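You operate a simulated robot arm through the tools that you are given. There is no shell and no other tool.

You are at the controls of a simulated robot arm. One attempt, no reset.

JOB
Take the pink round plate on the middle of the long table and put it away on the top board of the low grey shelf. Then take the grey cone on the middle of the long table and put it away on the clear end of the sewing table. Then put one of the pegs from the tool tray on the top of the short chest. Then take the tub that says "hooks" from the long table and put it in the white tray. Then put the gold braid on the brown plate. Then put the end stop on the far end of the long table away on the top of the pole bench. Then fetch the teal roll and stand it on the top of the white table. Then take the damp trap that expires last from the far end of the long table and leave it on the top of the grey counter. Then fetch the lint roller and set it on the green board. Then put two of the small packs from the middle of the long table on the clear sheet. Keep to this order. Set down upright: grey cone, end stop, teal roll, damp trap, lint roller.

It is judged by the outcome, as a careful person would: the job done as asked, and still so three seconds after it is handed in. It fails if anything else is knocked over, pushed out of place, dropped, spilled or broken. Flat cloth is picked up by pressing the open fingertips on it (5 to 10 N) and closing them slowly along it; thin cloth reads only 2 to 8 mm in the jaws.

ROBOT AND FRAMES
A 7-joint arm with a fingered hand on a trunk, on a base that drives. Base frame: it is fixed to the floor where the robot stands at the start and does not move with it; the origin is under the middle of the robot, x ahead of it, y to its left, z up. Readings come in m, degrees, newtons and seconds.
With the tool pointing down near the work surface it reaches from about 0.32 to 0.72 m from the robot's upright axis, wherever it stands. Its first joint turns from -166.0 to 166.0 degrees. Places, roughly: black tub, white tub [0.5, 1.25, 1]; brown plate (17x24x1 cm) [1.3, 1.6, 0.9]; clear end of the sewing table [2.8, -1.7, 0.8]; clear sheet (24x18x1 cm) [1.3, 1, 0.9]; damp trap [0.5, 2.25, 1]; end stop (3x3x5 cm) [1.5, 2.1, 0.9]; gold braid (3x11x7 cm) [1.2, 1.8, 0.9]; green board [1.5, 1.75, 1]; grey cone [0.5, 0.5, 1]; lint roller (12x4x9 cm) [1.5, 1.3, 0.9]; peg (2x2x11 cm) [0.2, 0.8, 0.7]; pink round plate [0.5, 0, 1]; small pack [1.5, 1, 1]; teal roll [1.5, 2.25, 1]; top board of the low grey shelf [0.7, -5.7, 0.9]; top of the grey counter [3, 3, 0.8]; top of the pole bench [-1, -5.7, 0.9]; top of the short chest [3.2, 4.6, 0.4]; top of the white table [1.4, 5.4, 0.7]; white tray (26x22x5 cm) [0.6, 0.9, 0.9]. Payload 4 kg.
Tool frame: the origin (TCP) lies between the finger pads and is the grasp point; the fingertips stand 0.026 m ahead of it; z points along the fingers, y is the line along which they close. The gripper opens to 0.148 m. The gripper's body begins 0.073 m behind the TCP. The gripper is a hand of 3 fingers: y runs from the thumb to the fingers, the wrist lies at [0, 0, -0.239] in the tool frame, and closing takes about 1.5 s.
Orientation is that of the tool frame in the base frame, as a unit quaternion [x, y, z, w]. With the fingers straight down and closing along the base's y, the tool's x points along the base's -x, its y along +y and its z along -z.

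CONTROLS
- The arm moves only by the tool step_arm. Its argument "rows" is a list of rows, each an object (a shift or turn left out is 0, a gripper value left out holds the last) with "offset": the shift along the base's x, y, z in m, a list of three; "delta_rot": the turn, a rotation vector about the base's x, y, z in rad, a list of three; "claw": the opening, from 0 (shut) to 1 (fully open). In form: [{"offset": [tx, ty, tz], "delta_rot": [wx, wy, wz], "claw": claw}, ...]. A call has 1 to 20 rows; each row is the pose to reach, as a shift and turn from the pose commanded when the call began. Each row takes 0.2 s and may step no farther than 0.05 m and 8.6 degrees from the row before; otherwise, or with a gripper value out of range, the whole call is refused. A pose out of reach is approached as far as the arm can. The call stops where the force on the tool passes 40 N (or 10 N more than at its start, if that is more) or the arm is blocked; 0.2 s more then pass. The fingers move at their own pace (about 0.072 m/s each) and stop on an object; they squeeze with about 26 N. The grip force told is the motor's: it shows also when the fingers shut on nothing. Time passes only in rows, and 0.2 s behind the last, so rows that repeat a pose let the fingers close. It gives the time, the measured TCP pose, the force on the tool (base axes), the opening and the grip force at its end, in the units of the frame above (readings bear some noise), with the torque about the TCP (base axes, N m) and any sound that the robot's microphone picked up.
- Cameras (640 x 400 px; columns grow to the right, rows downward): "scene" is now at [0.0119, 0.1873, 1.4865]; the picture's right is [0.43, -0.90, 0.00], its down [-0.69, -0.33, -0.65] and it looks along [0.58, 0.28, -0.76] (base axes); focal length 276 px, centre (320, 200). "wrist" rides on the gripper at [0.068, -0.039, -0.09] in the tool frame; the picture's right is [0.50, 0.87, 0.00], its down [-0.66, 0.38, -0.65] and it looks along [-0.57, 0.33, 0.76] (tool axes); focal length 222 px, centre (320, 200). There is no depth. A picture from a camera that has moved, and an enlarged one, comes with that camera's place and axes in the base frame and with its lens. The place of the scene camera against the robot may be out by one fixed shift of up to 0.012 m in any direction.
- get_image(camera): a new picture of that camera. It takes no simulated time.
- slide_trunk(by): slides the trunk up (or, below 0, down) by that many m; the arm and the scene camera ride with it, the base frame stays. It gives what a move gives, with no picture.
- drive_base(legs): drives the robot by 1 to 6 legs, each [ahead, left, turn to the left] in m, m and degrees, along the robot's own axes; the way and the turn of a leg run together, so that a leg with both is an arc; at most 1.5 m and 180 degrees a leg. The arm and the cameras ride along, it lands a little off, and it stops where it bumps. It gives what a move gives.
- preshape(shape): the hand has 3 fingers and takes this shape, open, in about a second: jaw (thumb against the fingers, like two jaws); tri (thumb and two fingers); tip (a fingertip pinch); poke (one finger out to press); point (the index stretched); flat (the hand flat); cup (the hand cupped); fist (a fist). The gripper value then closes the fingers along that shape, each until it touches; the sizes above hold for jaw. It gives what a move gives, with no picture.
- turn_head(pan, tilt): turns the head with the scene camera to pan (to the left, within 155 degrees either way) and tilt (down, from -29 to 69), counted from straight ahead of the robot. It gives what a move gives.
- close_up(camera, box): a new picture of the part [left, top, right, bottom] of that camera's present view, enlarged. It takes no simulated time.
- hand_in(): hands the job in; it is judged then, once.

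Places have to be worked out from the pictures, the camera data and where the tool is seen. Open the gripper and draw the arm clear of the work before you hand the job in, unless the task says otherwise.

The tools are called after "Request:" as name(argument=value, ...) on one line, values as JSON. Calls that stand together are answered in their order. step_arm: Moves the arm, as the interface text tells. Its arguments: {"type":"object","properties":{"rows":{"type":"array","items":{"type":"object","properties":{"offset":{"type":"array","items":{"type":"number"}},"delta_rot":{"type":"array","items":{"type":"number"}},"claw":{"type":"number"}}}}},"required":["rows"]} The other tools are called the same way: slide_trunk (by) slides the trunk up or down; preshape (shape) gives the hand a shape; drive_base (legs) drives the base; turn_head (pan, tilt) turns the head that bears the scene camera; get_image (camera) takes a picture; close_up (camera, box) takes an enlarged picture of a part of a camera's view; hand_in () hands the job in.

At the start:

```text
clock: 0.0
position: [0.1493, 0.2868, 1.1426]
tool_rot: [0.0, 1.0, -0.001, 0.001]
contact_force: [0.3, 0.4, 0.1]
wrist_torque: [0.01, 0.0, -0.02]
grip_width: 0.148
grip_force: 0.1
shape: jaw
trunk travel left (down, up): [-0.45, 0.14]
robot x, y, heading: [-0.0007, 0.0011, -0.1]
head pan, tilt: [25.2, 49.8]
```

scene: 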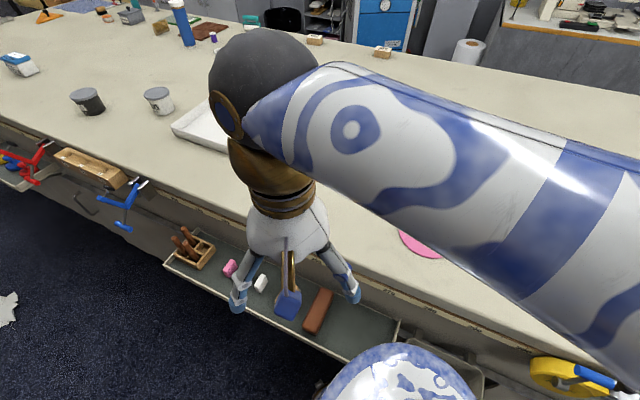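
wrist: 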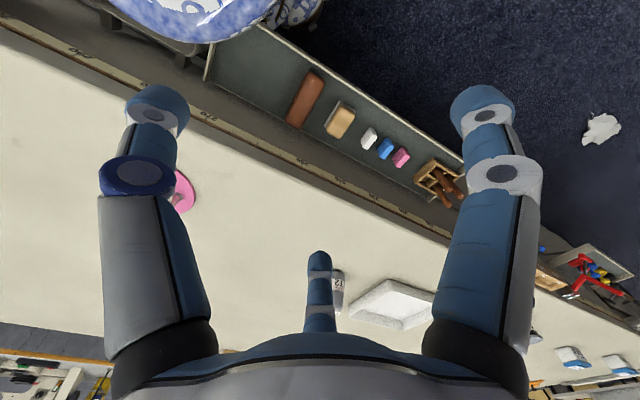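

The start pictures show the long table ahead with the pink plate partly hidden by the arm. I'll look around with the head first to map out the scene.

Request:
turn_head(pan=0, tilt=45)

```text
clock: 0.9
position: [0.1487, 0.2873, 1.1417]
tool_rot: [-0.001, 1.0, 0.0, 0.0]
contact_force: [-0.3, 0.1, 0.3]
wrist_torque: [-0.04, -0.01, -0.01]
grip_width: 0.1479
grip_force: 0.0
shape: jaw
trunk travel left (down, up): [-0.45, 0.14]
robot x, y, heading: [0.0001, -0.0012, -0.2]
head pan, tilt: [0.0, 45.0]
```

The head now points ahead; I take the picture.

Request:
get_image(camera="scene")

```text
taken
camera scene: at [0.0234, 0.1545, 1.4931], right [0.0, -1.0, 0.0], down [-0.71, 0.0, -0.71], along [0.71, 0.0, -0.71], focal length 276 px, centre (320, 200)
```

scene: 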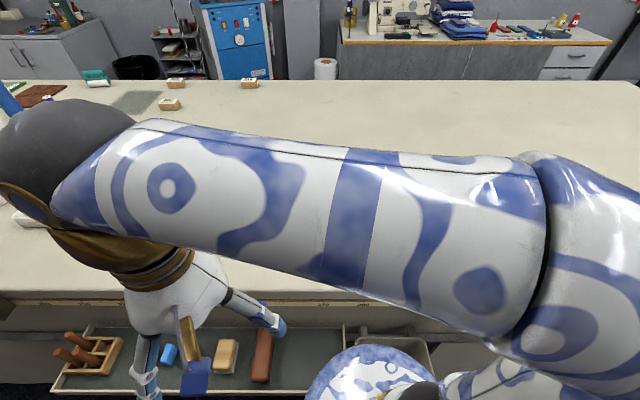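

The arm blocks the middle. I'll look round to the left and right to know the rest of the room.

Request:
turn_head(pan=50, tilt=30)

Request:
get_image(camera="scene")

Request:
turn_head(pan=-40, tilt=25)

Request:
get_image(camera="scene")

Request:
turn_head(pan=-110, tilt=25)

Request:
get_image(camera="scene")

Request:
turn_head(pan=120, tilt=25)

Request:
get_image(camera="scene")

```text
clock: 2.1
position: [0.1502, 0.2862, 1.1426]
tool_rot: [0.001, 1.0, 0.0, 0.0]
contact_force: [-1.1, 0.4, 0.0]
wrist_torque: [0.02, -0.02, 0.03]
grip_width: 0.1481
grip_force: 0.1
shape: jaw
trunk travel left (down, up): [-0.45, 0.14]
robot x, y, heading: [0.0017, 0.0003, -0.1]
head pan, tilt: [50.0, 30.0]
```

```text
taken
camera scene: at [0.0002, 0.2236, 1.5157], right [0.77, -0.64, 0.0], down [-0.32, -0.38, -0.87], along [0.56, 0.66, -0.5], focal length 276 px, centre (320, 200)
```

scene: 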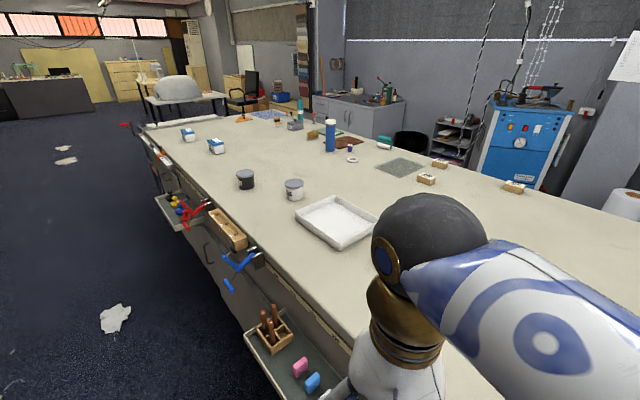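

```text
clock: 3.7
position: [0.15, 0.2867, 1.1425]
tool_rot: [0.001, 1.0, 0.0, 0.0]
contact_force: [-0.7, 0.2, 1.1]
wrist_torque: [0.02, -0.03, 0.01]
grip_width: 0.148
grip_force: 0.1
shape: jaw
trunk travel left (down, up): [-0.45, 0.14]
robot x, y, heading: [-0.0017, 0.0007, -0.0]
head pan, tilt: [-40.0, 25.0]
```

```text
taken
camera scene: at [0.0127, 0.0952, 1.5237], right [-0.64, -0.77, 0.0], down [-0.32, 0.27, -0.91], along [0.69, -0.58, -0.42], focal length 276 px, centre (320, 200)
```

scene: 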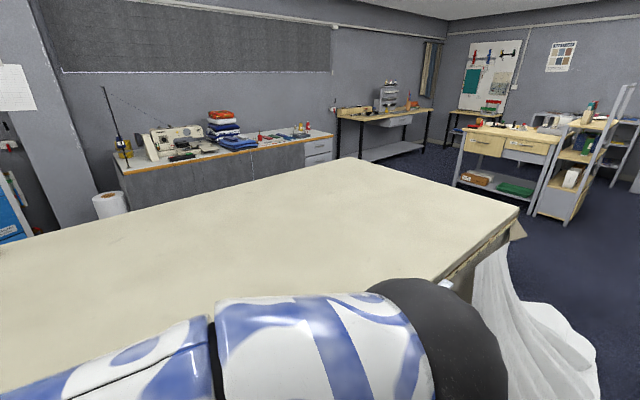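

```text
clock: 5.1
position: [0.1493, 0.288, 1.143]
tool_rot: [0.0, 1.0, 0.001, -0.001]
contact_force: [0.9, 0.6, -0.5]
wrist_torque: [0.03, 0.01, -0.03]
grip_width: 0.1478
grip_force: 0.0
shape: jaw
trunk travel left (down, up): [-0.45, 0.14]
robot x, y, heading: [-0.001, 0.0019, 0.1]
head pan, tilt: [-110.0, 25.0]
```

```text
taken
camera scene: at [-0.0894, 0.0678, 1.5237], right [-0.94, 0.34, 0.0], down [0.14, 0.4, -0.91], along [-0.31, -0.85, -0.42], focal length 276 px, centre (320, 200)
```

scene: 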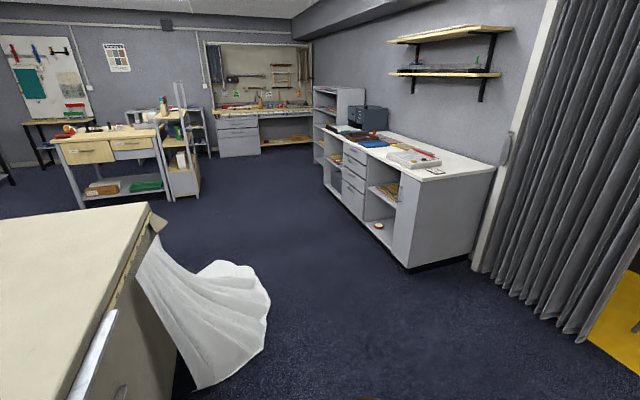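

```text
clock: 8.4
position: [0.1501, 0.2878, 1.1428]
tool_rot: [0.0, 1.0, 0.0, 0.0]
contact_force: [-0.1, -0.8, 0.1]
wrist_torque: [0.0, 0.02, 0.01]
grip_width: 0.1477
grip_force: 0.0
shape: jaw
trunk travel left (down, up): [-0.45, 0.14]
robot x, y, heading: [0.0023, 0.0004, -0.1]
head pan, tilt: [120.0, 25.0]
```

```text
taken
camera scene: at [-0.104, 0.2342, 1.5237], right [0.87, 0.5, 0.0], down [0.21, -0.37, -0.91], along [-0.45, 0.79, -0.42], focal length 276 px, centre (320, 200)
```

scene: 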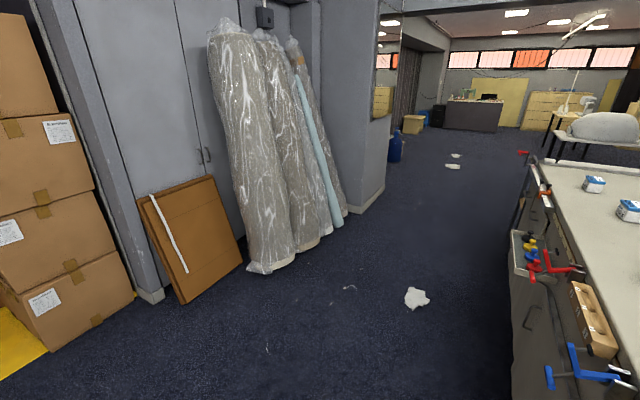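

The room layout is clear: the long table ahead, sewing table beyond it on the right, benches/shelf far right, grey counter and white table to the left. I move the arm left and a bit up so the head camera can see the plate.

Request:
step_arm(rows=[{"offset": [0.02, 0.04, 0.02]}, {"offset": [0.04, 0.08, 0.03]}, {"offset": [0.06, 0.12, 0.04]}, {"offset": [0.08, 0.16, 0.05]}, {"offset": [0.1, 0.2, 0.06]}, {"offset": [0.12, 0.24, 0.06]}])

Request:
turn_head(pan=-5, tilt=50)

Request:
get_image(camera="scene")

Request:
get_image(camera="wrist")

```text
clock: 9.8
position: [0.2412, 0.4691, 1.1975]
tool_rot: [0.0, 1.0, -0.001, 0.0]
contact_force: [0.1, -0.2, -0.3]
wrist_torque: [0.0, 0.04, 0.02]
grip_width: 0.1481
grip_force: 0.2
shape: jaw
out of reach, approached as far as the arm can: row 5, 6
trunk travel left (down, up): [-0.45, 0.14]
robot x, y, heading: [-0.0001, -0.0013, 0.2]
head pan, tilt: [120.0, 25.0]
```

```text
clock: 11.9
position: [0.2401, 0.4679, 1.1972]
tool_rot: [-0.001, 1.0, 0.0, 0.0]
contact_force: [0.1, -0.6, -0.2]
wrist_torque: [0.0, -0.01, 0.02]
grip_width: 0.148
grip_force: 0.1
shape: jaw
trunk travel left (down, up): [-0.45, 0.14]
robot x, y, heading: [0.0036, 0.0003, -0.0]
head pan, tilt: [-5.0, 50.0]
```

```text
taken
camera scene: at [0.0188, 0.1479, 1.4862], right [-0.09, -1.0, 0.0], down [-0.76, 0.07, -0.64], along [0.64, -0.06, -0.77], focal length 276 px, centre (320, 200)
```

scene: 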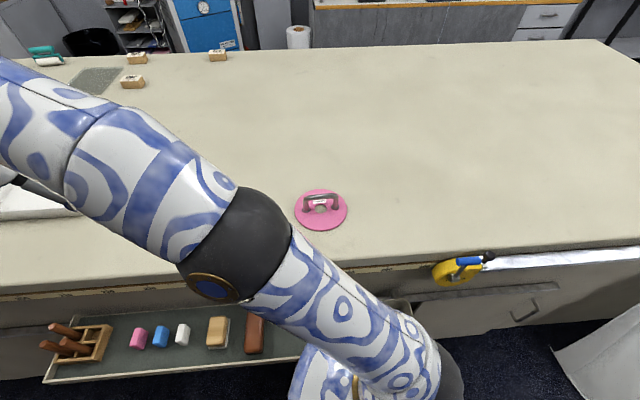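

```text
taken
camera wrist: at [0.1723, 0.4296, 1.2884], right [-0.5, 0.87, 0.0], down [0.66, 0.38, 0.65], along [0.57, 0.33, -0.76], focal length 222 px, centre (320, 200)
```

wrist: 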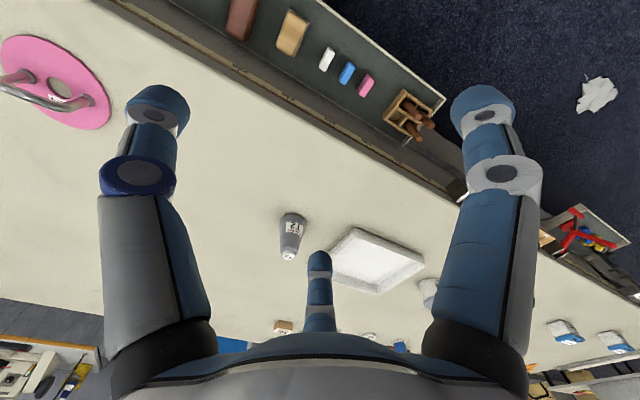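

The pink plate is a disc with an arched handle on top. I enlarge it to see how the handle runs.

Request:
close_up(camera="scene", box=[280, 175, 360, 245])

Request:
close_up(camera="wrist", box=[0, 20, 130, 140])

Request:
close_up(camera="wrist", box=[260, 190, 440, 310])

```text
5.71 times, centred on (320, 210) of scene
camera zoom: at [0.0188, 0.1479, 1.4862], right [-0.09, -1.0, 0.0], down [-0.76, 0.07, -0.64], along [0.64, -0.06, -0.77], focal length 1575 px, centre (320, 143)
```

zoom: 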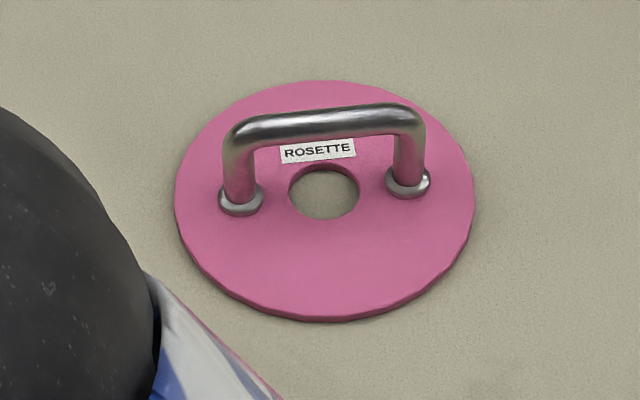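

```text
3.33 times, centred on (65, 80) of wrist
camera zoom: at [0.1723, 0.4296, 1.2884], right [-0.5, 0.87, 0.0], down [0.66, 0.38, 0.65], along [0.57, 0.33, -0.76], focal length 740 px, centre (1170, 600)
```

zoom: 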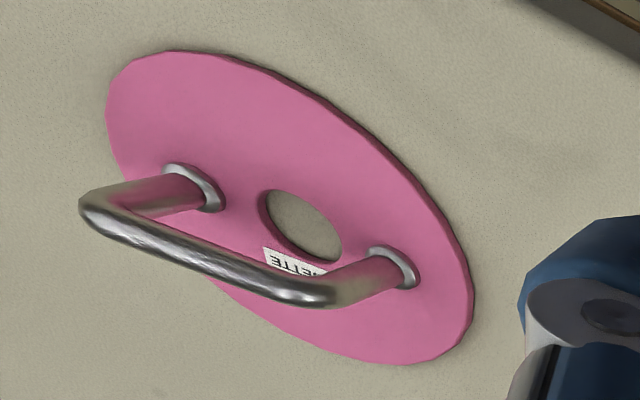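

```text
3.33 times, centred on (350, 250) of wrist
camera zoom: at [0.1723, 0.4296, 1.2884], right [-0.5, 0.87, 0.0], down [0.66, 0.38, 0.65], along [0.57, 0.33, -0.76], focal length 740 px, centre (220, 33)
```

zoom: 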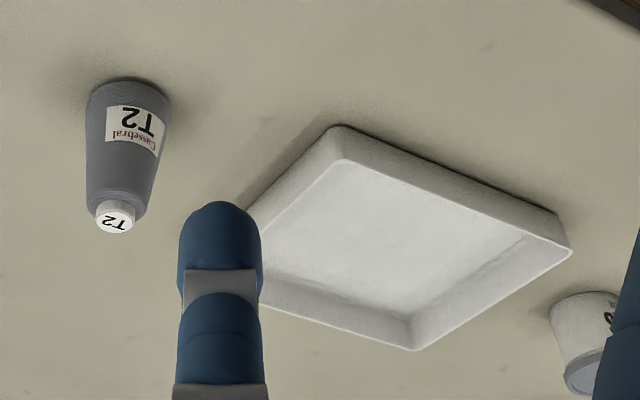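

I look closely at the hand itself to know where each finger sits, and measure the plate more precisely.

Request:
turn_head(pan=40, tilt=45)

Request:
get_image(camera="scene")

```text
clock: 13.0
position: [0.2407, 0.4682, 1.1987]
tool_rot: [0.0, 1.0, 0.0, 0.0]
contact_force: [-0.1, 0.0, 0.7]
wrist_torque: [0.0, 0.0, -0.05]
grip_width: 0.148
grip_force: 0.2
shape: jaw
trunk travel left (down, up): [-0.45, 0.14]
robot x, y, heading: [-0.0015, -0.0024, 0.3]
head pan, tilt: [40.0, 45.0]
```

```text
taken
camera scene: at [0.0044, 0.2068, 1.4931], right [0.64, -0.77, 0.0], down [-0.54, -0.45, -0.71], along [0.54, 0.45, -0.71], focal length 276 px, centre (320, 200)
```

scene: 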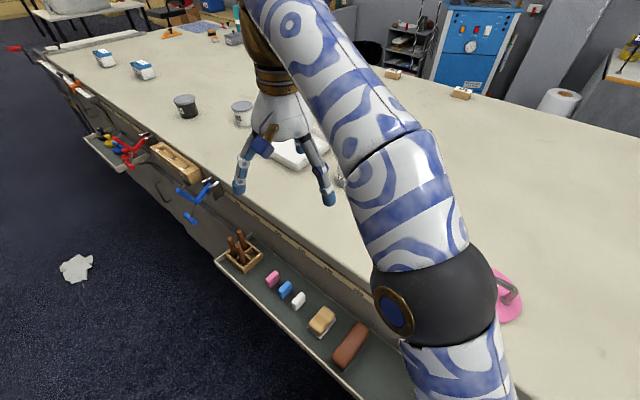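

Request:
close_up(camera="scene", box=[210, 70, 370, 220])

```text
2.67 times, centred on (290, 145) of scene
camera zoom: at [0.0044, 0.2068, 1.4931], right [0.64, -0.77, 0.0], down [-0.54, -0.45, -0.71], along [0.54, 0.45, -0.71], focal length 735 px, centre (400, 347)
```

zoom: 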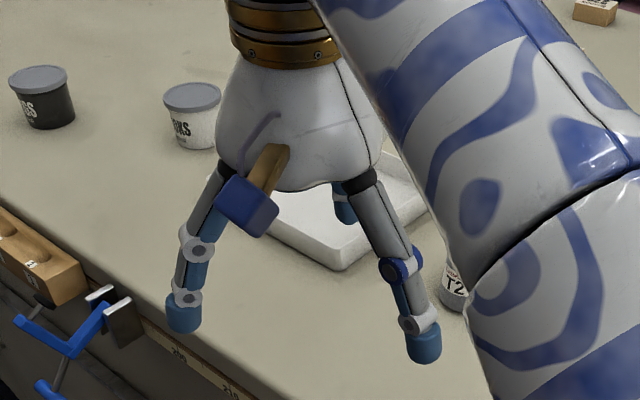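

Thumb is on the −y side, two fingers spread on the +y side. I close the hand in the air to see how the fingers come together in "jaw".

Request:
step_arm(rows=[{"claw": 0.0}, {"claw": 0.0}, {"claw": 0.0}, {"claw": 0.0}, {"claw": 0.0}, {"claw": 0.0}, {"claw": 0.0}, {"claw": 0.0}])

Request:
close_up(camera="scene", box=[210, 70, 370, 220])

Request:
get_image(camera="wrist")

```text
clock: 14.8
position: [0.2409, 0.4696, 1.1992]
tool_rot: [0.0, 1.0, 0.0, 0.001]
contact_force: [-0.4, 0.5, 0.6]
wrist_torque: [-0.04, 0.0, 0.05]
grip_width: 0.0
grip_force: 25.6
shape: jaw
trunk travel left (down, up): [-0.45, 0.14]
robot x, y, heading: [-0.0004, -0.0006, 0.1]
head pan, tilt: [40.0, 45.0]
```

```text
2.67 times, centred on (290, 145) of scene
camera zoom: at [0.0044, 0.2068, 1.4931], right [0.64, -0.77, 0.0], down [-0.54, -0.45, -0.71], along [0.54, 0.45, -0.71], focal length 735 px, centre (400, 347)
```

zoom: 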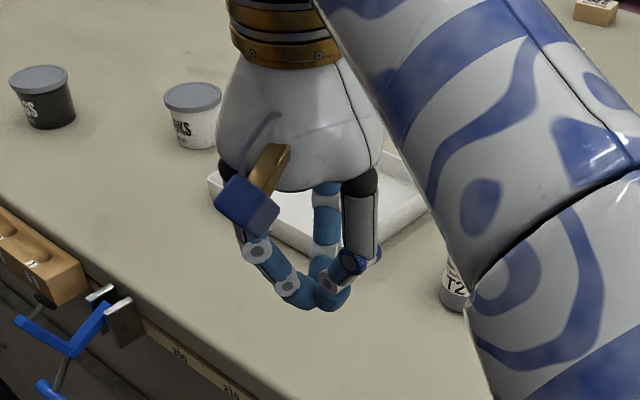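

```text
taken
camera wrist: at [0.1723, 0.4296, 1.2884], right [-0.5, 0.87, 0.0], down [0.66, 0.38, 0.65], along [0.57, 0.33, -0.76], focal length 222 px, centre (320, 200)
```

wrist: 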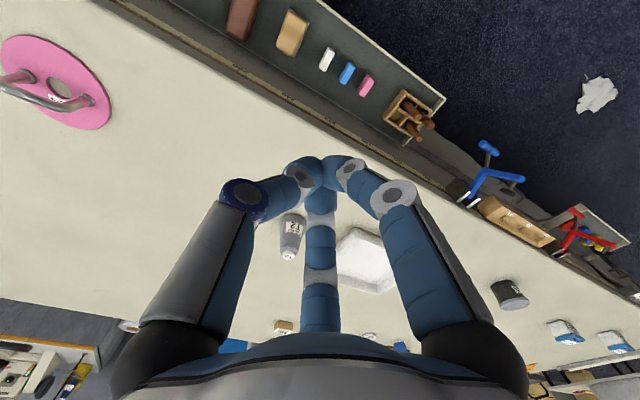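

Fingers converge radially onto the TCP. The handle bar runs along y, centred near (0.475, 0.105), bar height ≈0.94, table ≈0.885. I open, and move above the handle while turning the hand −90° so it closes along x.

Request:
step_arm(rows=[{"offset": [0.0195, -0.0304, -0.008], "delta_rot": [0, 0, -0.1309], "claw": 1.0}, {"offset": [0.039, -0.0608, -0.016], "delta_rot": [0, 0, -0.2618]}, {"offset": [0.0585, -0.0912, -0.024], "delta_rot": [0, 0, -0.3927]}, {"offset": [0.078, -0.1217, -0.032], "delta_rot": [0, 0, -0.5236]}, {"offset": [0.0975, -0.1521, -0.04], "delta_rot": [0, 0, -0.6545]}, {"offset": [0.117, -0.1825, -0.048], "delta_rot": [0, 0, -0.7854]}, {"offset": [0.1365, -0.2129, -0.056], "delta_rot": [0, 0, -0.9163]}, {"offset": [0.156, -0.2433, -0.064], "delta_rot": [0, 0, -1.0472]}, {"offset": [0.1755, -0.2738, -0.072], "delta_rot": [0, 0, -1.1781]}, {"offset": [0.195, -0.3042, -0.08], "delta_rot": [0, 0, -1.309]}, {"offset": [0.2145, -0.3346, -0.088], "delta_rot": [0, 0, -1.4399]}, {"offset": [0.234, -0.365, -0.095], "delta_rot": [0, 0, -1.5708]}])

Request:
get_image(camera="wrist")

Request:
turn_head(pan=-5, tilt=50)

Request:
get_image(camera="scene")

```text
clock: 17.4
position: [0.474, 0.1055, 1.1046]
tool_rot: [0.708, 0.707, 0.0, 0.0]
contact_force: [-1.0, 0.4, 0.0]
wrist_torque: [0.03, 0.0, -0.03]
grip_width: 0.1478
grip_force: 0.0
shape: jaw
trunk travel left (down, up): [-0.45, 0.14]
robot x, y, heading: [-0.0012, 0.0001, -0.2]
head pan, tilt: [40.0, 45.0]
```

```text
taken
camera wrist: at [0.4355, 0.173, 1.1943], right [0.87, 0.5, 0.0], down [0.38, -0.66, 0.65], along [0.33, -0.57, -0.76], focal length 222 px, centre (320, 200)
```

wrist: 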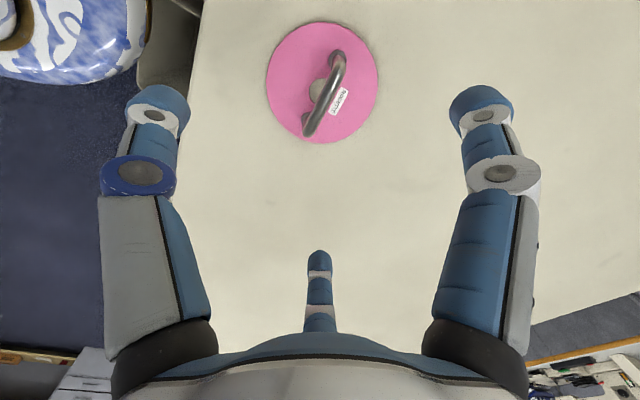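

```text
clock: 18.5
position: [0.4744, 0.1063, 1.105]
tool_rot: [0.707, 0.707, 0.0, 0.0]
contact_force: [-0.4, -0.7, -0.3]
wrist_torque: [-0.01, 0.0, 0.02]
grip_width: 0.1482
grip_force: 0.0
shape: jaw
trunk travel left (down, up): [-0.45, 0.14]
robot x, y, heading: [-0.0015, -0.0015, -0.1]
head pan, tilt: [-5.0, 50.0]
```

```text
taken
camera scene: at [0.0189, 0.1477, 1.4862], right [-0.09, -1.0, 0.0], down [-0.76, 0.07, -0.64], along [0.64, -0.06, -0.77], focal length 276 px, centre (320, 200)
```

scene: 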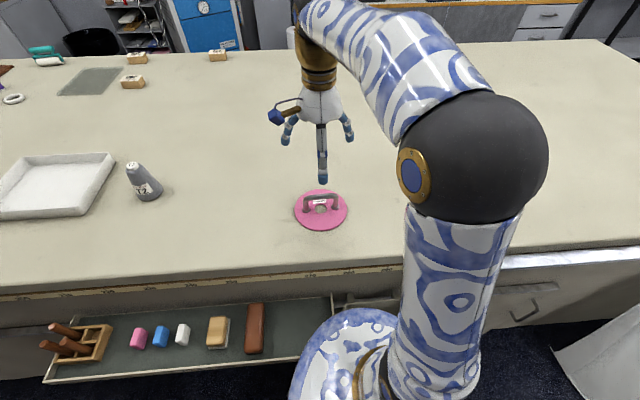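

The hand is above the plate. I enlarge the wrist view to pin the handle's place against the tool.

Request:
close_up(camera="wrist", box=[250, 10, 400, 150])

```text
2.86 times, centred on (325, 80) of wrist
camera zoom: at [0.4349, 0.1737, 1.1945], right [0.87, 0.5, 0.0], down [0.38, -0.65, 0.65], along [0.33, -0.57, -0.76], focal length 635 px, centre (306, 543)
```

zoom: 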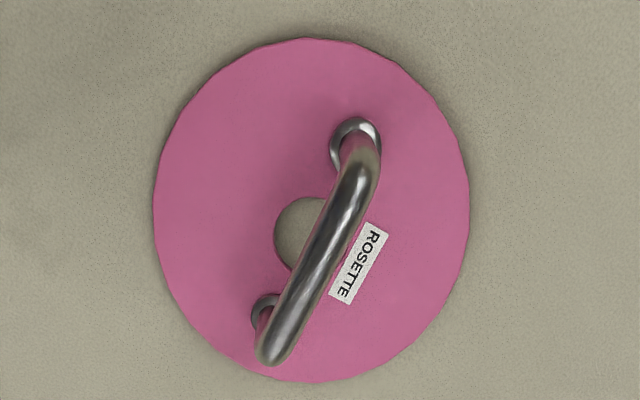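

The handle mid is about (0.477, 0.107, 0.94), bar along y. I descend with the hand open to put the bar between the finger pads.

Request:
step_arm(rows=[{"offset": [0.003, 0.001, -0.04]}, {"offset": [0.003, 0.001, -0.08]}, {"offset": [0.003, 0.001, -0.12]}, {"offset": [0.003, 0.001, -0.15]}, {"offset": [0.003, 0.001, -0.168]}, {"offset": [0.003, 0.001, -0.168]}])

Request:
close_up(camera="scene", box=[250, 100, 400, 250])

Request:
get_image(camera="wrist")

```text
clock: 19.9
position: [0.4713, 0.1057, 0.9367]
tool_rot: [0.707, 0.707, 0.0, 0.0]
contact_force: [-0.1, 0.4, 0.2]
wrist_torque: [0.01, 0.0, 0.0]
grip_width: 0.148
grip_force: 0.0
shape: jaw
trunk travel left (down, up): [-0.45, 0.14]
robot x, y, heading: [-0.0038, -0.0005, 0.3]
head pan, tilt: [-5.0, 50.0]
```

```text
2.67 times, centred on (325, 175) of scene
camera zoom: at [0.0189, 0.1477, 1.4862], right [-0.09, -1.0, 0.0], down [-0.76, 0.07, -0.64], along [0.64, -0.06, -0.77], focal length 735 px, centre (307, 267)
```

zoom: 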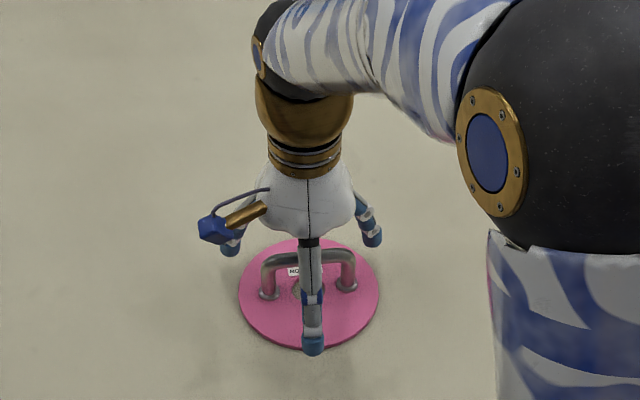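

```text
taken
camera wrist: at [0.4328, 0.1735, 1.0248], right [0.87, 0.5, 0.0], down [0.38, -0.66, 0.65], along [0.33, -0.57, -0.76], focal length 222 px, centre (320, 200)
```

wrist: 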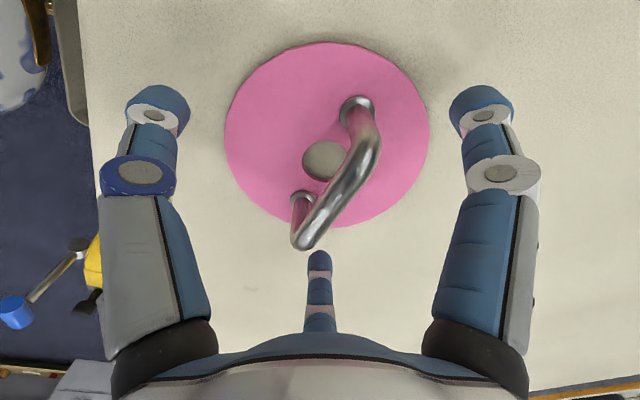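

The bar sits inside the open fingers with no contact. I close the hand on it.

Request:
step_arm(rows=[{"claw": 0.0}, {"claw": 0.0}, {"claw": 0.0}, {"claw": 0.0}, {"claw": 0.0}, {"claw": 0.0}, {"claw": 0.0}, {"claw": 0.0}, {"claw": 0.0}])

Request:
close_up(camera="scene", box=[250, 100, 400, 250])

Request:
get_image(camera="wrist")

```text
clock: 21.9
position: [0.4717, 0.1062, 0.9354]
tool_rot: [0.707, 0.707, 0.0, 0.0]
contact_force: [0.6, -0.1, -0.3]
wrist_torque: [-0.01, 0.03, -0.03]
grip_width: 0.0008
grip_force: 26.1
shape: jaw
trunk travel left (down, up): [-0.45, 0.14]
robot x, y, heading: [-0.0021, 0.0013, 0.0]
head pan, tilt: [-5.0, 50.0]
```

```text
2.67 times, centred on (325, 175) of scene
camera zoom: at [0.019, 0.1477, 1.4862], right [-0.09, -1.0, 0.0], down [-0.76, 0.07, -0.64], along [0.64, -0.06, -0.77], focal length 735 px, centre (307, 267)
```

zoom: 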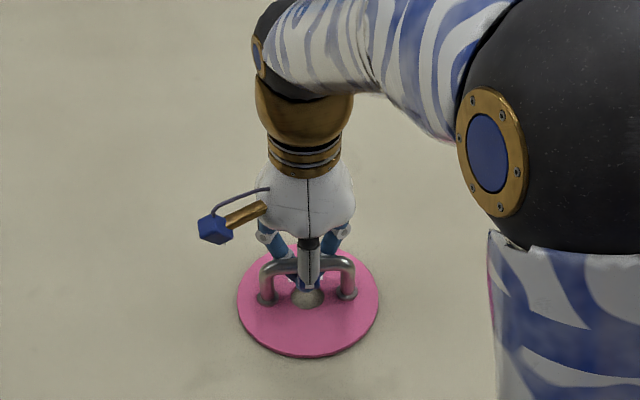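

```text
taken
camera wrist: at [0.4328, 0.1735, 1.0251], right [0.87, 0.5, 0.0], down [0.38, -0.66, 0.65], along [0.33, -0.57, -0.76], focal length 222 px, centre (320, 200)
```

wrist: 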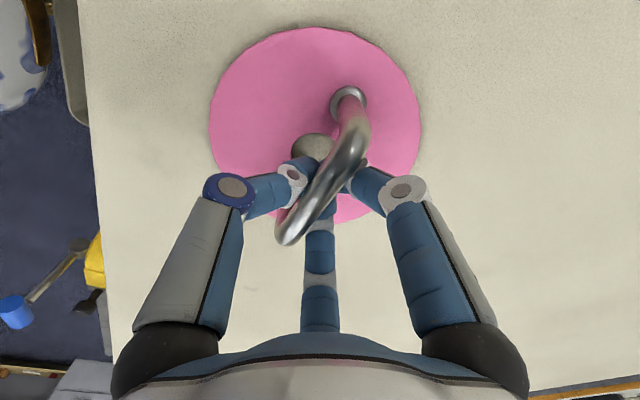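

The fingers shut fully (0.8 mm) beneath the bar, so they only hook it. I reopen, raise by 1.5 cm and close again to pinch the bar itself.

Request:
step_arm(rows=[{"claw": 0.6}, {"claw": 0.6}, {"claw": 0.6}, {"claw": 0.6}, {"claw": 0.6, "offset": [0, 0, 0.008]}, {"claw": 0.6, "offset": [0, 0, 0.016]}, {"claw": 0.6, "offset": [0, 0, 0.016]}])

Request:
close_up(camera="wrist", box=[180, 10, 460, 280])

Request:
close_up(camera="scene", box=[280, 170, 360, 250])

```text
clock: 23.5
position: [0.4724, 0.1054, 0.9508]
tool_rot: [0.707, 0.708, 0.001, -0.001]
contact_force: [0.6, 0.6, 0.0]
wrist_torque: [0.01, 0.01, -0.01]
grip_width: 0.0885
grip_force: 0.1
shape: jaw
trunk travel left (down, up): [-0.45, 0.14]
robot x, y, heading: [-0.0038, -0.0034, 0.2]
head pan, tilt: [-5.0, 50.0]
```

```text
1.48 times, centred on (320, 145) of wrist
camera zoom: at [0.4331, 0.1727, 1.0405], right [0.87, 0.5, 0.0], down [0.38, -0.66, 0.65], along [0.33, -0.57, -0.76], focal length 329 px, centre (320, 282)
```

zoom: 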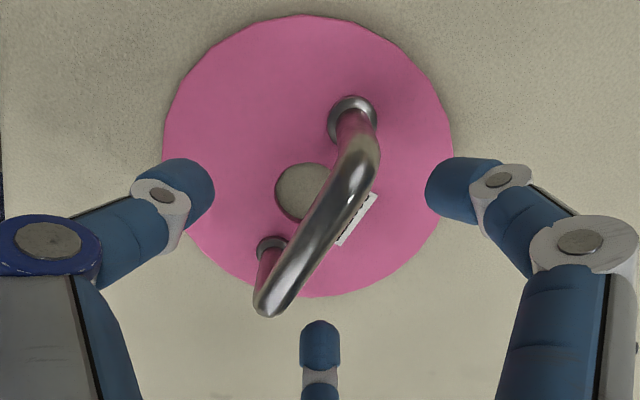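

```text
5.00 times, centred on (320, 210) of scene
camera zoom: at [0.0189, 0.1477, 1.4862], right [-0.09, -1.0, 0.0], down [-0.76, 0.07, -0.64], along [0.64, -0.06, -0.77], focal length 1378 px, centre (320, 150)
```

zoom: 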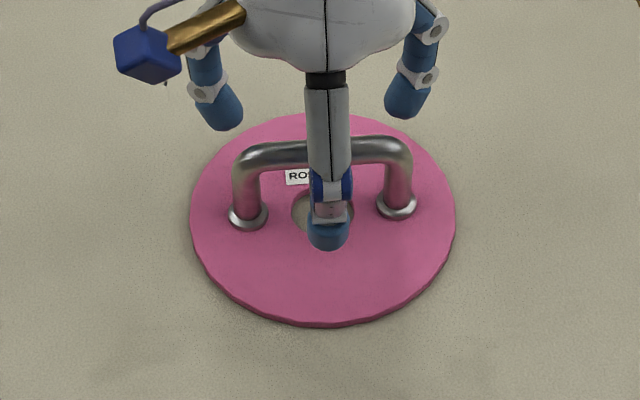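

The plate shifted about 1.2 cm toward the robot; the bar is now near x=0.466. I shift the hand to centre on it and close.

Request:
step_arm(rows=[{"offset": [-0.006, 0.002, -0.002]}, {"offset": [-0.006, 0.002, -0.002], "claw": 0.0}, {"offset": [-0.006, 0.002, -0.002], "claw": 0.0}, {"offset": [-0.006, 0.002, -0.002], "claw": 0.0}, {"offset": [-0.006, 0.002, -0.002], "claw": 0.0}, {"offset": [-0.006, 0.002, -0.002], "claw": 0.0}, {"offset": [-0.006, 0.002, -0.002], "claw": 0.0}, {"offset": [-0.006, 0.002, -0.002], "claw": 0.0}])

Request:
close_up(camera="wrist", box=[180, 10, 460, 280])

Request:
close_up(camera="scene", box=[280, 170, 360, 250])

```text
clock: 25.3
position: [0.4669, 0.108, 0.9487]
tool_rot: [0.707, 0.707, 0.0, 0.001]
contact_force: [-0.1, -0.1, -0.2]
wrist_torque: [-0.02, 0.03, -0.01]
grip_width: 0.0151
grip_force: 26.1
shape: jaw
trunk travel left (down, up): [-0.45, 0.14]
robot x, y, heading: [-0.0015, 0.002, 0.0]
head pan, tilt: [-5.0, 50.0]
```

```text
1.48 times, centred on (320, 145) of wrist
camera zoom: at [0.4272, 0.1746, 1.0381], right [0.87, 0.5, 0.0], down [0.38, -0.66, 0.65], along [0.33, -0.57, -0.76], focal length 329 px, centre (320, 282)
```

zoom: 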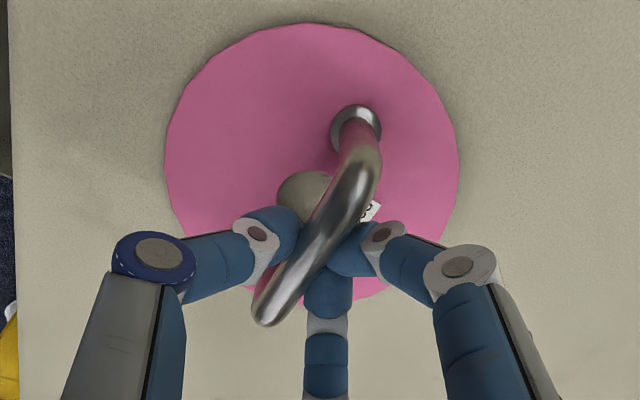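

```text
5.00 times, centred on (320, 210) of scene
camera zoom: at [0.019, 0.1477, 1.4862], right [-0.09, -1.0, 0.0], down [-0.76, 0.07, -0.64], along [0.64, -0.06, -0.77], focal length 1378 px, centre (320, 150)
```

zoom: 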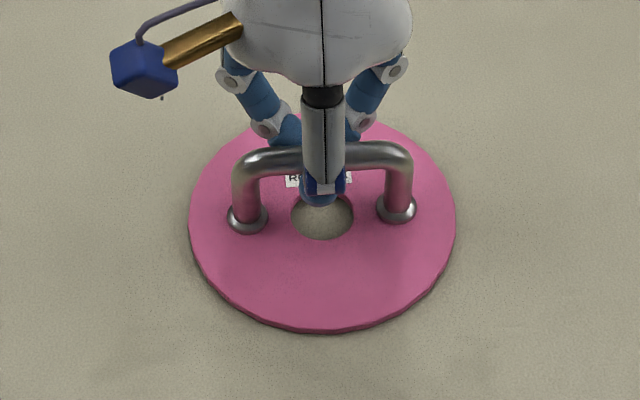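

Now it reads 15 mm between the pads: the bar is pinched. I lift it slowly.

Request:
step_arm(rows=[{"offset": [0, 0, 0.01]}, {"offset": [0, 0, 0.03]}, {"offset": [0, 0, 0.06]}, {"offset": [0, 0, 0.1]}, {"offset": [0, 0, 0.14]}, {"offset": [0, 0, 0.18]}, {"offset": [0, 0, 0.18]}])

Request:
get_image(camera="wrist")

Request:
get_image(camera="scene")

```text
clock: 26.9
position: [0.4689, 0.1076, 1.1275]
tool_rot: [0.707, 0.707, 0.0, 0.0]
contact_force: [0.7, 0.8, -1.4]
wrist_torque: [0.0, 0.03, 0.0]
grip_width: 0.0152
grip_force: 26.1
shape: jaw
trunk travel left (down, up): [-0.45, 0.14]
robot x, y, heading: [-0.0008, -0.003, -0.0]
head pan, tilt: [-5.0, 50.0]
```

```text
taken
camera wrist: at [0.4283, 0.1747, 1.2177], right [0.87, 0.5, 0.0], down [0.38, -0.66, 0.65], along [0.33, -0.57, -0.76], focal length 222 px, centre (320, 200)
```

wrist: 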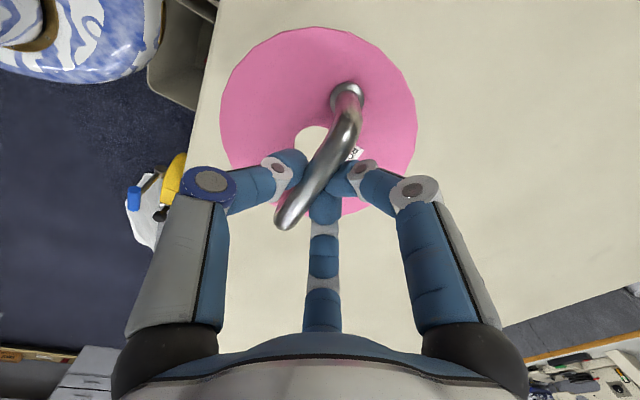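

```text
taken
camera scene: at [0.0189, 0.1477, 1.4862], right [-0.09, -1.0, 0.0], down [-0.76, 0.07, -0.64], along [0.64, -0.06, -0.77], focal length 276 px, centre (320, 200)
```

scene: 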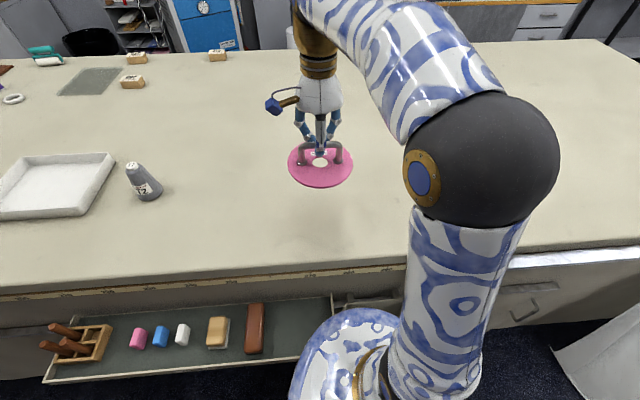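

The plate is held level. I draw it in close to the body before driving.

Request:
step_arm(rows=[{"offset": [-0.03, -0.025, 0.01]}, {"offset": [-0.06, -0.05, 0.02]}, {"offset": [-0.09, -0.075, 0.03]}, {"offset": [-0.11, -0.1, 0.04]}])

Request:
drive_base(legs=[[-0.6, 0, 0]])

Request:
turn_head(pan=-80, tilt=30)

Request:
get_image(camera="scene")

```text
clock: 27.9
position: [0.3576, 0.0075, 1.1701]
tool_rot: [0.707, 0.707, 0.0, 0.001]
contact_force: [-0.6, -0.6, -1.9]
wrist_torque: [0.0, 0.03, 0.03]
grip_width: 0.0148
grip_force: 26.0
shape: jaw
trunk travel left (down, up): [-0.45, 0.14]
robot x, y, heading: [0.0004, 0.0001, 0.3]
head pan, tilt: [-5.0, 50.0]
```

```text
clock: 31.4
position: [-0.2563, 0.0075, 1.1693]
tool_rot: [0.708, 0.706, 0.0, 0.0]
contact_force: [-0.7, -0.6, -0.6]
wrist_torque: [0.02, 0.0, 0.0]
grip_width: 0.0149
grip_force: 25.6
shape: jaw
trunk travel left (down, up): [-0.45, 0.14]
robot x, y, heading: [-0.6131, 0.0046, -0.2]
head pan, tilt: [-5.0, 50.0]
```

```text
clock: 32.8
position: [-0.2558, 0.0073, 1.1696]
tool_rot: [0.709, 0.705, 0.0, 0.001]
contact_force: [0.4, 0.4, -1.8]
wrist_torque: [-0.04, 0.02, 0.01]
grip_width: 0.015
grip_force: 26.3
shape: jaw
trunk travel left (down, up): [-0.45, 0.14]
robot x, y, heading: [-0.6142, 0.0036, -0.3]
head pan, tilt: [-80.0, 30.0]
```

```text
taken
camera scene: at [-0.6556, 0.0665, 1.5158], right [-0.99, -0.17, 0.0], down [-0.09, 0.49, -0.87], along [0.15, -0.85, -0.5], focal length 276 px, centre (320, 200)
```

scene: 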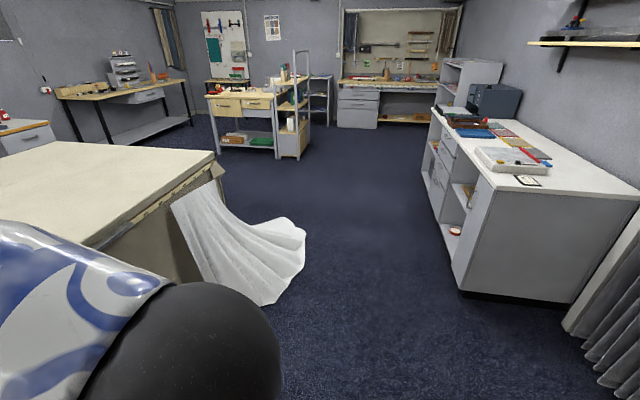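

The corridor between the long table and the white counter is free. I turn right and drive down it, then look again.

Request:
drive_base(legs=[[0, 0, -90], [1.4, -0.14, 0], [1.4, 0, 0]])

Request:
turn_head(pan=25, tilt=25)

Request:
get_image(camera="scene")

```text
clock: 50.5
position: [-0.8314, -3.1869, 1.1702]
tool_rot: [1.0, -0.013, 0.0, 0.001]
contact_force: [-0.9, -0.4, -1.5]
wrist_torque: [0.01, -0.05, 0.02]
grip_width: 0.0146
grip_force: 25.5
shape: jaw
trunk travel left (down, up): [-0.45, 0.14]
robot x, y, heading: [-0.8322, -2.8311, -91.4]
head pan, tilt: [-80.0, 30.0]
```

```text
clock: 52.3
position: [-0.8329, -3.1862, 1.1705]
tool_rot: [1.0, -0.014, -0.001, 0.0]
contact_force: [0.7, -0.1, -1.5]
wrist_torque: [0.05, -0.02, 0.01]
grip_width: 0.0146
grip_force: 25.9
shape: jaw
trunk travel left (down, up): [-0.45, 0.14]
robot x, y, heading: [-0.832, -2.8284, -91.4]
head pan, tilt: [25.0, 25.0]
```

```text
taken
camera scene: at [-0.6395, -2.8545, 1.5237], right [-0.92, -0.4, 0.0], down [-0.17, 0.39, -0.91], along [0.36, -0.83, -0.42], focal length 276 px, centre (320, 200)
```

scene: 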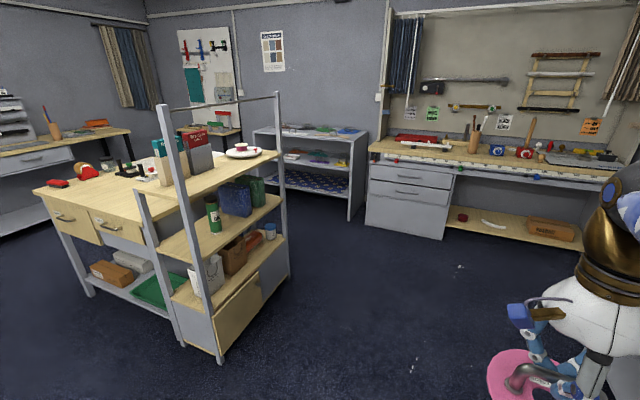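

The low grey shelf is ahead-left beyond the wooden bench, with a few items on its top board. I enlarge it.

Request:
close_up(camera="scene", box=[230, 100, 390, 220])

Request:
close_up(camera="scene", box=[360, 80, 640, 255])

```text
3.33 times, centred on (310, 160) of scene
camera zoom: at [-0.6395, -2.8545, 1.5237], right [-0.92, -0.4, 0.0], down [-0.17, 0.39, -0.91], along [0.36, -0.83, -0.42], focal length 919 px, centre (353, 333)
```

zoom: 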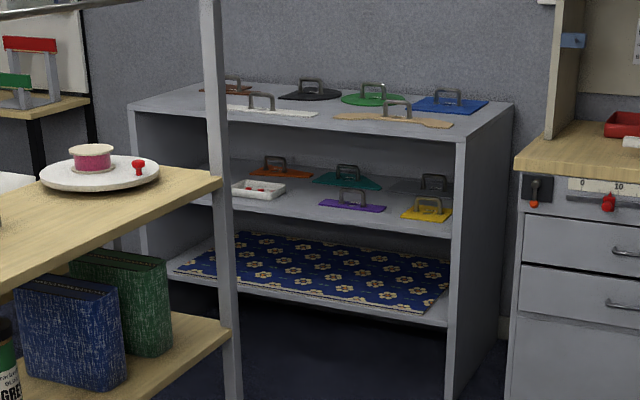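

```text
2.29 times, centred on (500, 168) of scene
camera zoom: at [-0.6395, -2.8545, 1.5237], right [-0.92, -0.4, 0.0], down [-0.17, 0.39, -0.91], along [0.36, -0.83, -0.42], focal length 630 px, centre (-91, 274)
```

zoom: 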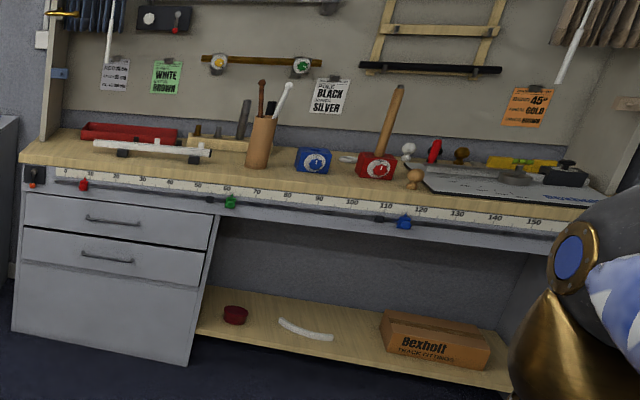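

The top board (z≈0.88, y≈−5.5 to −6.05, x≈0.15–1.33) holds other templates, so I need a closer view for a clear spot. I drive down past the A-frame and then sideways to the shelf.

Request:
drive_base(legs=[[1.0, 0, 1.4], [1.0, 0, 0]])

Request:
turn_head(pan=55, tilt=30)

Request:
get_image(camera="scene")

```text
clock: 62.3
position: [-0.8852, -5.1942, 1.1697]
tool_rot: [1.0, -0.012, 0.0, 0.001]
contact_force: [-0.7, -1.1, -1.6]
wrist_torque: [0.0, -0.03, 0.0]
grip_width: 0.0145
grip_force: 26.1
shape: jaw
trunk travel left (down, up): [-0.45, 0.14]
robot x, y, heading: [-0.8826, -4.8356, -91.4]
head pan, tilt: [25.0, 25.0]
```

```text
clock: 63.3
position: [-0.8859, -5.193, 1.1694]
tool_rot: [1.0, -0.013, -0.001, 0.001]
contact_force: [-0.5, -0.7, -1.3]
wrist_torque: [0.02, 0.0, -0.01]
grip_width: 0.0148
grip_force: 25.6
shape: jaw
trunk travel left (down, up): [-0.45, 0.14]
robot x, y, heading: [-0.8827, -4.837, -91.6]
head pan, tilt: [55.0, 30.0]
```

```text
taken
camera scene: at [-0.6569, -4.8312, 1.5158], right [-0.6, -0.8, 0.0], down [-0.4, 0.3, -0.87], along [0.7, -0.52, -0.5], focal length 276 px, centre (320, 200)
```

scene: 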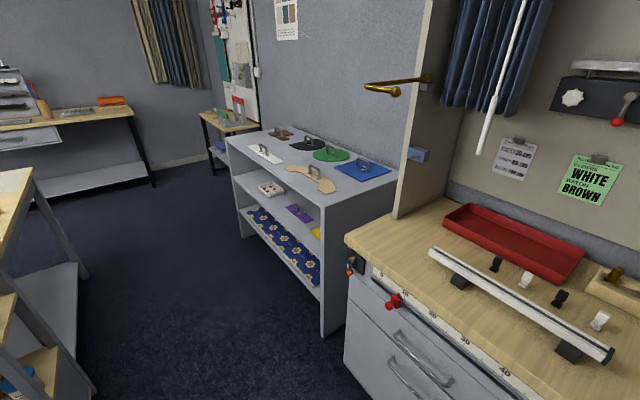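

I enlarge the shelf top to find the free area.

Request:
close_up(camera="scene", box=[215, 105, 405, 225])

```text
3.33 times, centred on (310, 165) of scene
camera zoom: at [-0.6569, -4.8312, 1.5158], right [-0.6, -0.8, 0.0], down [-0.4, 0.3, -0.87], along [0.7, -0.52, -0.5], focal length 919 px, centre (353, 317)
```

zoom: 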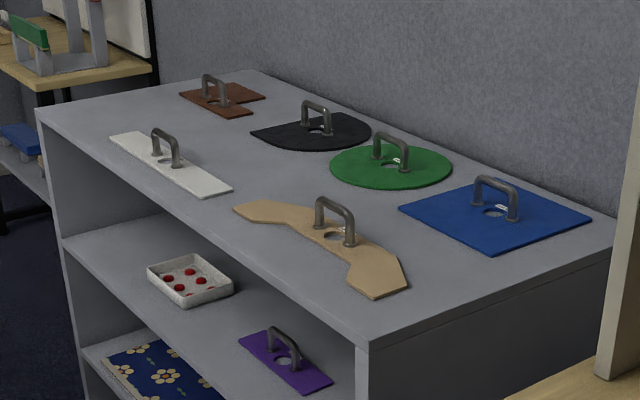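

The front-left part of the shelf top, around (1.27, −5.61), is clear of the other templates (white one ends at x≈1.13, brown at y<−5.78). I drive sideways to stand in front of it.

Request:
drive_base(legs=[[0, 0, 1.5], [0, 1.05, 0], [0.12, 1.05, 0]])

Request:
turn_head(pan=0, tilt=50)

Request:
get_image(camera="scene")

Request:
get_image(camera="wrist")

```text
clock: 73.9
position: [1.1901, -5.3069, 1.1692]
tool_rot: [1.0, 0.001, 0.0, 0.0]
contact_force: [0.4, -0.3, -1.5]
wrist_torque: [0.05, -0.01, -0.03]
grip_width: 0.0146
grip_force: 25.9
shape: jaw
trunk travel left (down, up): [-0.45, 0.14]
robot x, y, heading: [1.1818, -4.9481, -89.6]
head pan, tilt: [55.0, 30.0]
```

```text
clock: 75.2
position: [1.1884, -5.3058, 1.17]
tool_rot: [1.0, 0.001, 0.0, 0.0]
contact_force: [1.6, -0.4, -0.7]
wrist_torque: [0.03, 0.03, 0.05]
grip_width: 0.0145
grip_force: 25.7
shape: jaw
trunk travel left (down, up): [-0.45, 0.14]
robot x, y, heading: [1.1794, -4.9488, -89.7]
head pan, tilt: [0.0, 50.0]
```

```text
taken
camera scene: at [1.3343, -4.963, 1.4863], right [-1.0, 0.0, 0.0], down [0.0, 0.77, -0.64], along [0.0, -0.64, -0.77], focal length 276 px, centre (320, 200)
```

scene: 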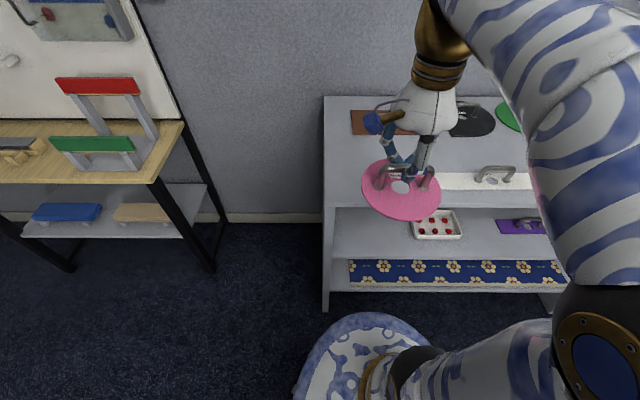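

```text
taken
camera wrist: at [1.2567, -5.2679, 1.2595], right [0.5, -0.86, 0.0], down [-0.65, -0.38, 0.65], along [-0.57, -0.33, -0.76], focal length 222 px, centre (320, 200)
```

wrist: 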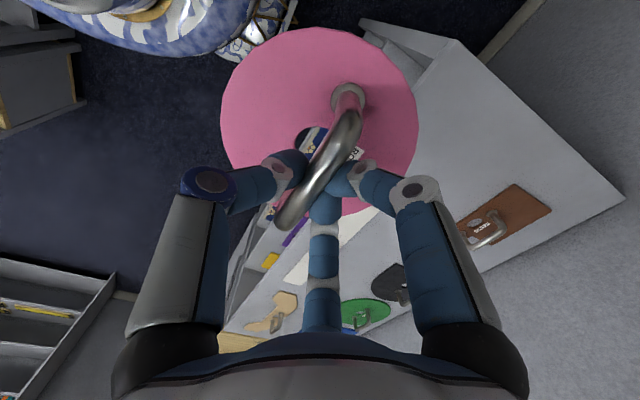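

I'm in front of the shelf; its left edge is x≈1.32 and the white template ends near x≈1.06, so (1.19, −5.60) is a good spot. I extend the arm over it at height.

Request:
step_arm(rows=[{"offset": [0.0, -0.04, 0]}, {"offset": [0.0, -0.08, 0]}, {"offset": [0.0, -0.12, 0]}, {"offset": [0.0, -0.16, 0]}, {"offset": [0.002, -0.2, 0]}, {"offset": [0.003, -0.24, -0.02]}, {"offset": [0.004, -0.28, -0.05]}, {"offset": [0.005, -0.29, -0.09]}, {"offset": [0.005, -0.29, -0.12]}, {"offset": [0.005, -0.29, -0.12]}])

Request:
get_image(camera="wrist")

Request:
get_image(camera="scene")

```text
clock: 77.4
position: [1.1946, -5.5949, 1.0485]
tool_rot: [1.0, 0.002, 0.0, 0.0]
contact_force: [0.1, -0.3, -1.6]
wrist_torque: [-0.01, 0.01, 0.0]
grip_width: 0.0146
grip_force: 26.1
shape: jaw
out of reach, approached as far as the arm can: row 7
trunk travel left (down, up): [-0.45, 0.14]
robot x, y, heading: [1.1796, -4.9508, -89.7]
head pan, tilt: [0.0, 50.0]
```

```text
taken
camera wrist: at [1.2617, -5.556, 1.1377], right [0.5, -0.86, 0.0], down [-0.65, -0.38, 0.65], along [-0.57, -0.33, -0.76], focal length 222 px, centre (320, 200)
```

wrist: 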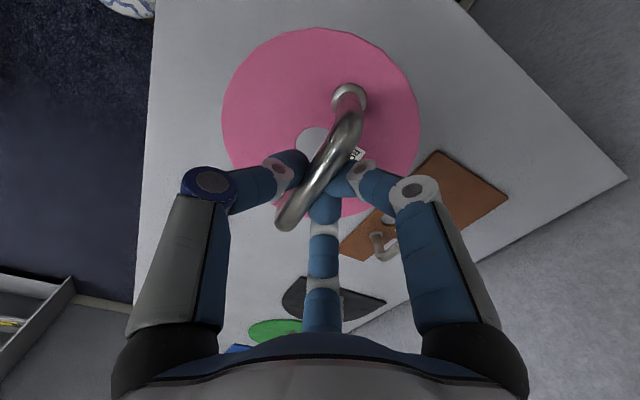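

```text
taken
camera scene: at [1.3342, -4.963, 1.4862], right [-1.0, 0.0, 0.0], down [0.0, 0.77, -0.64], along [0.0, -0.64, -0.77], focal length 276 px, centre (320, 200)
```

scene: 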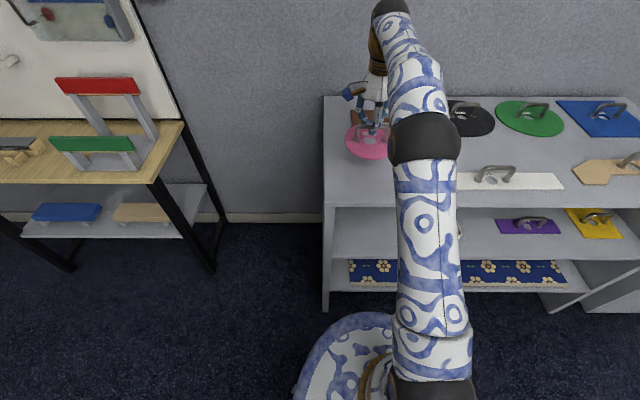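

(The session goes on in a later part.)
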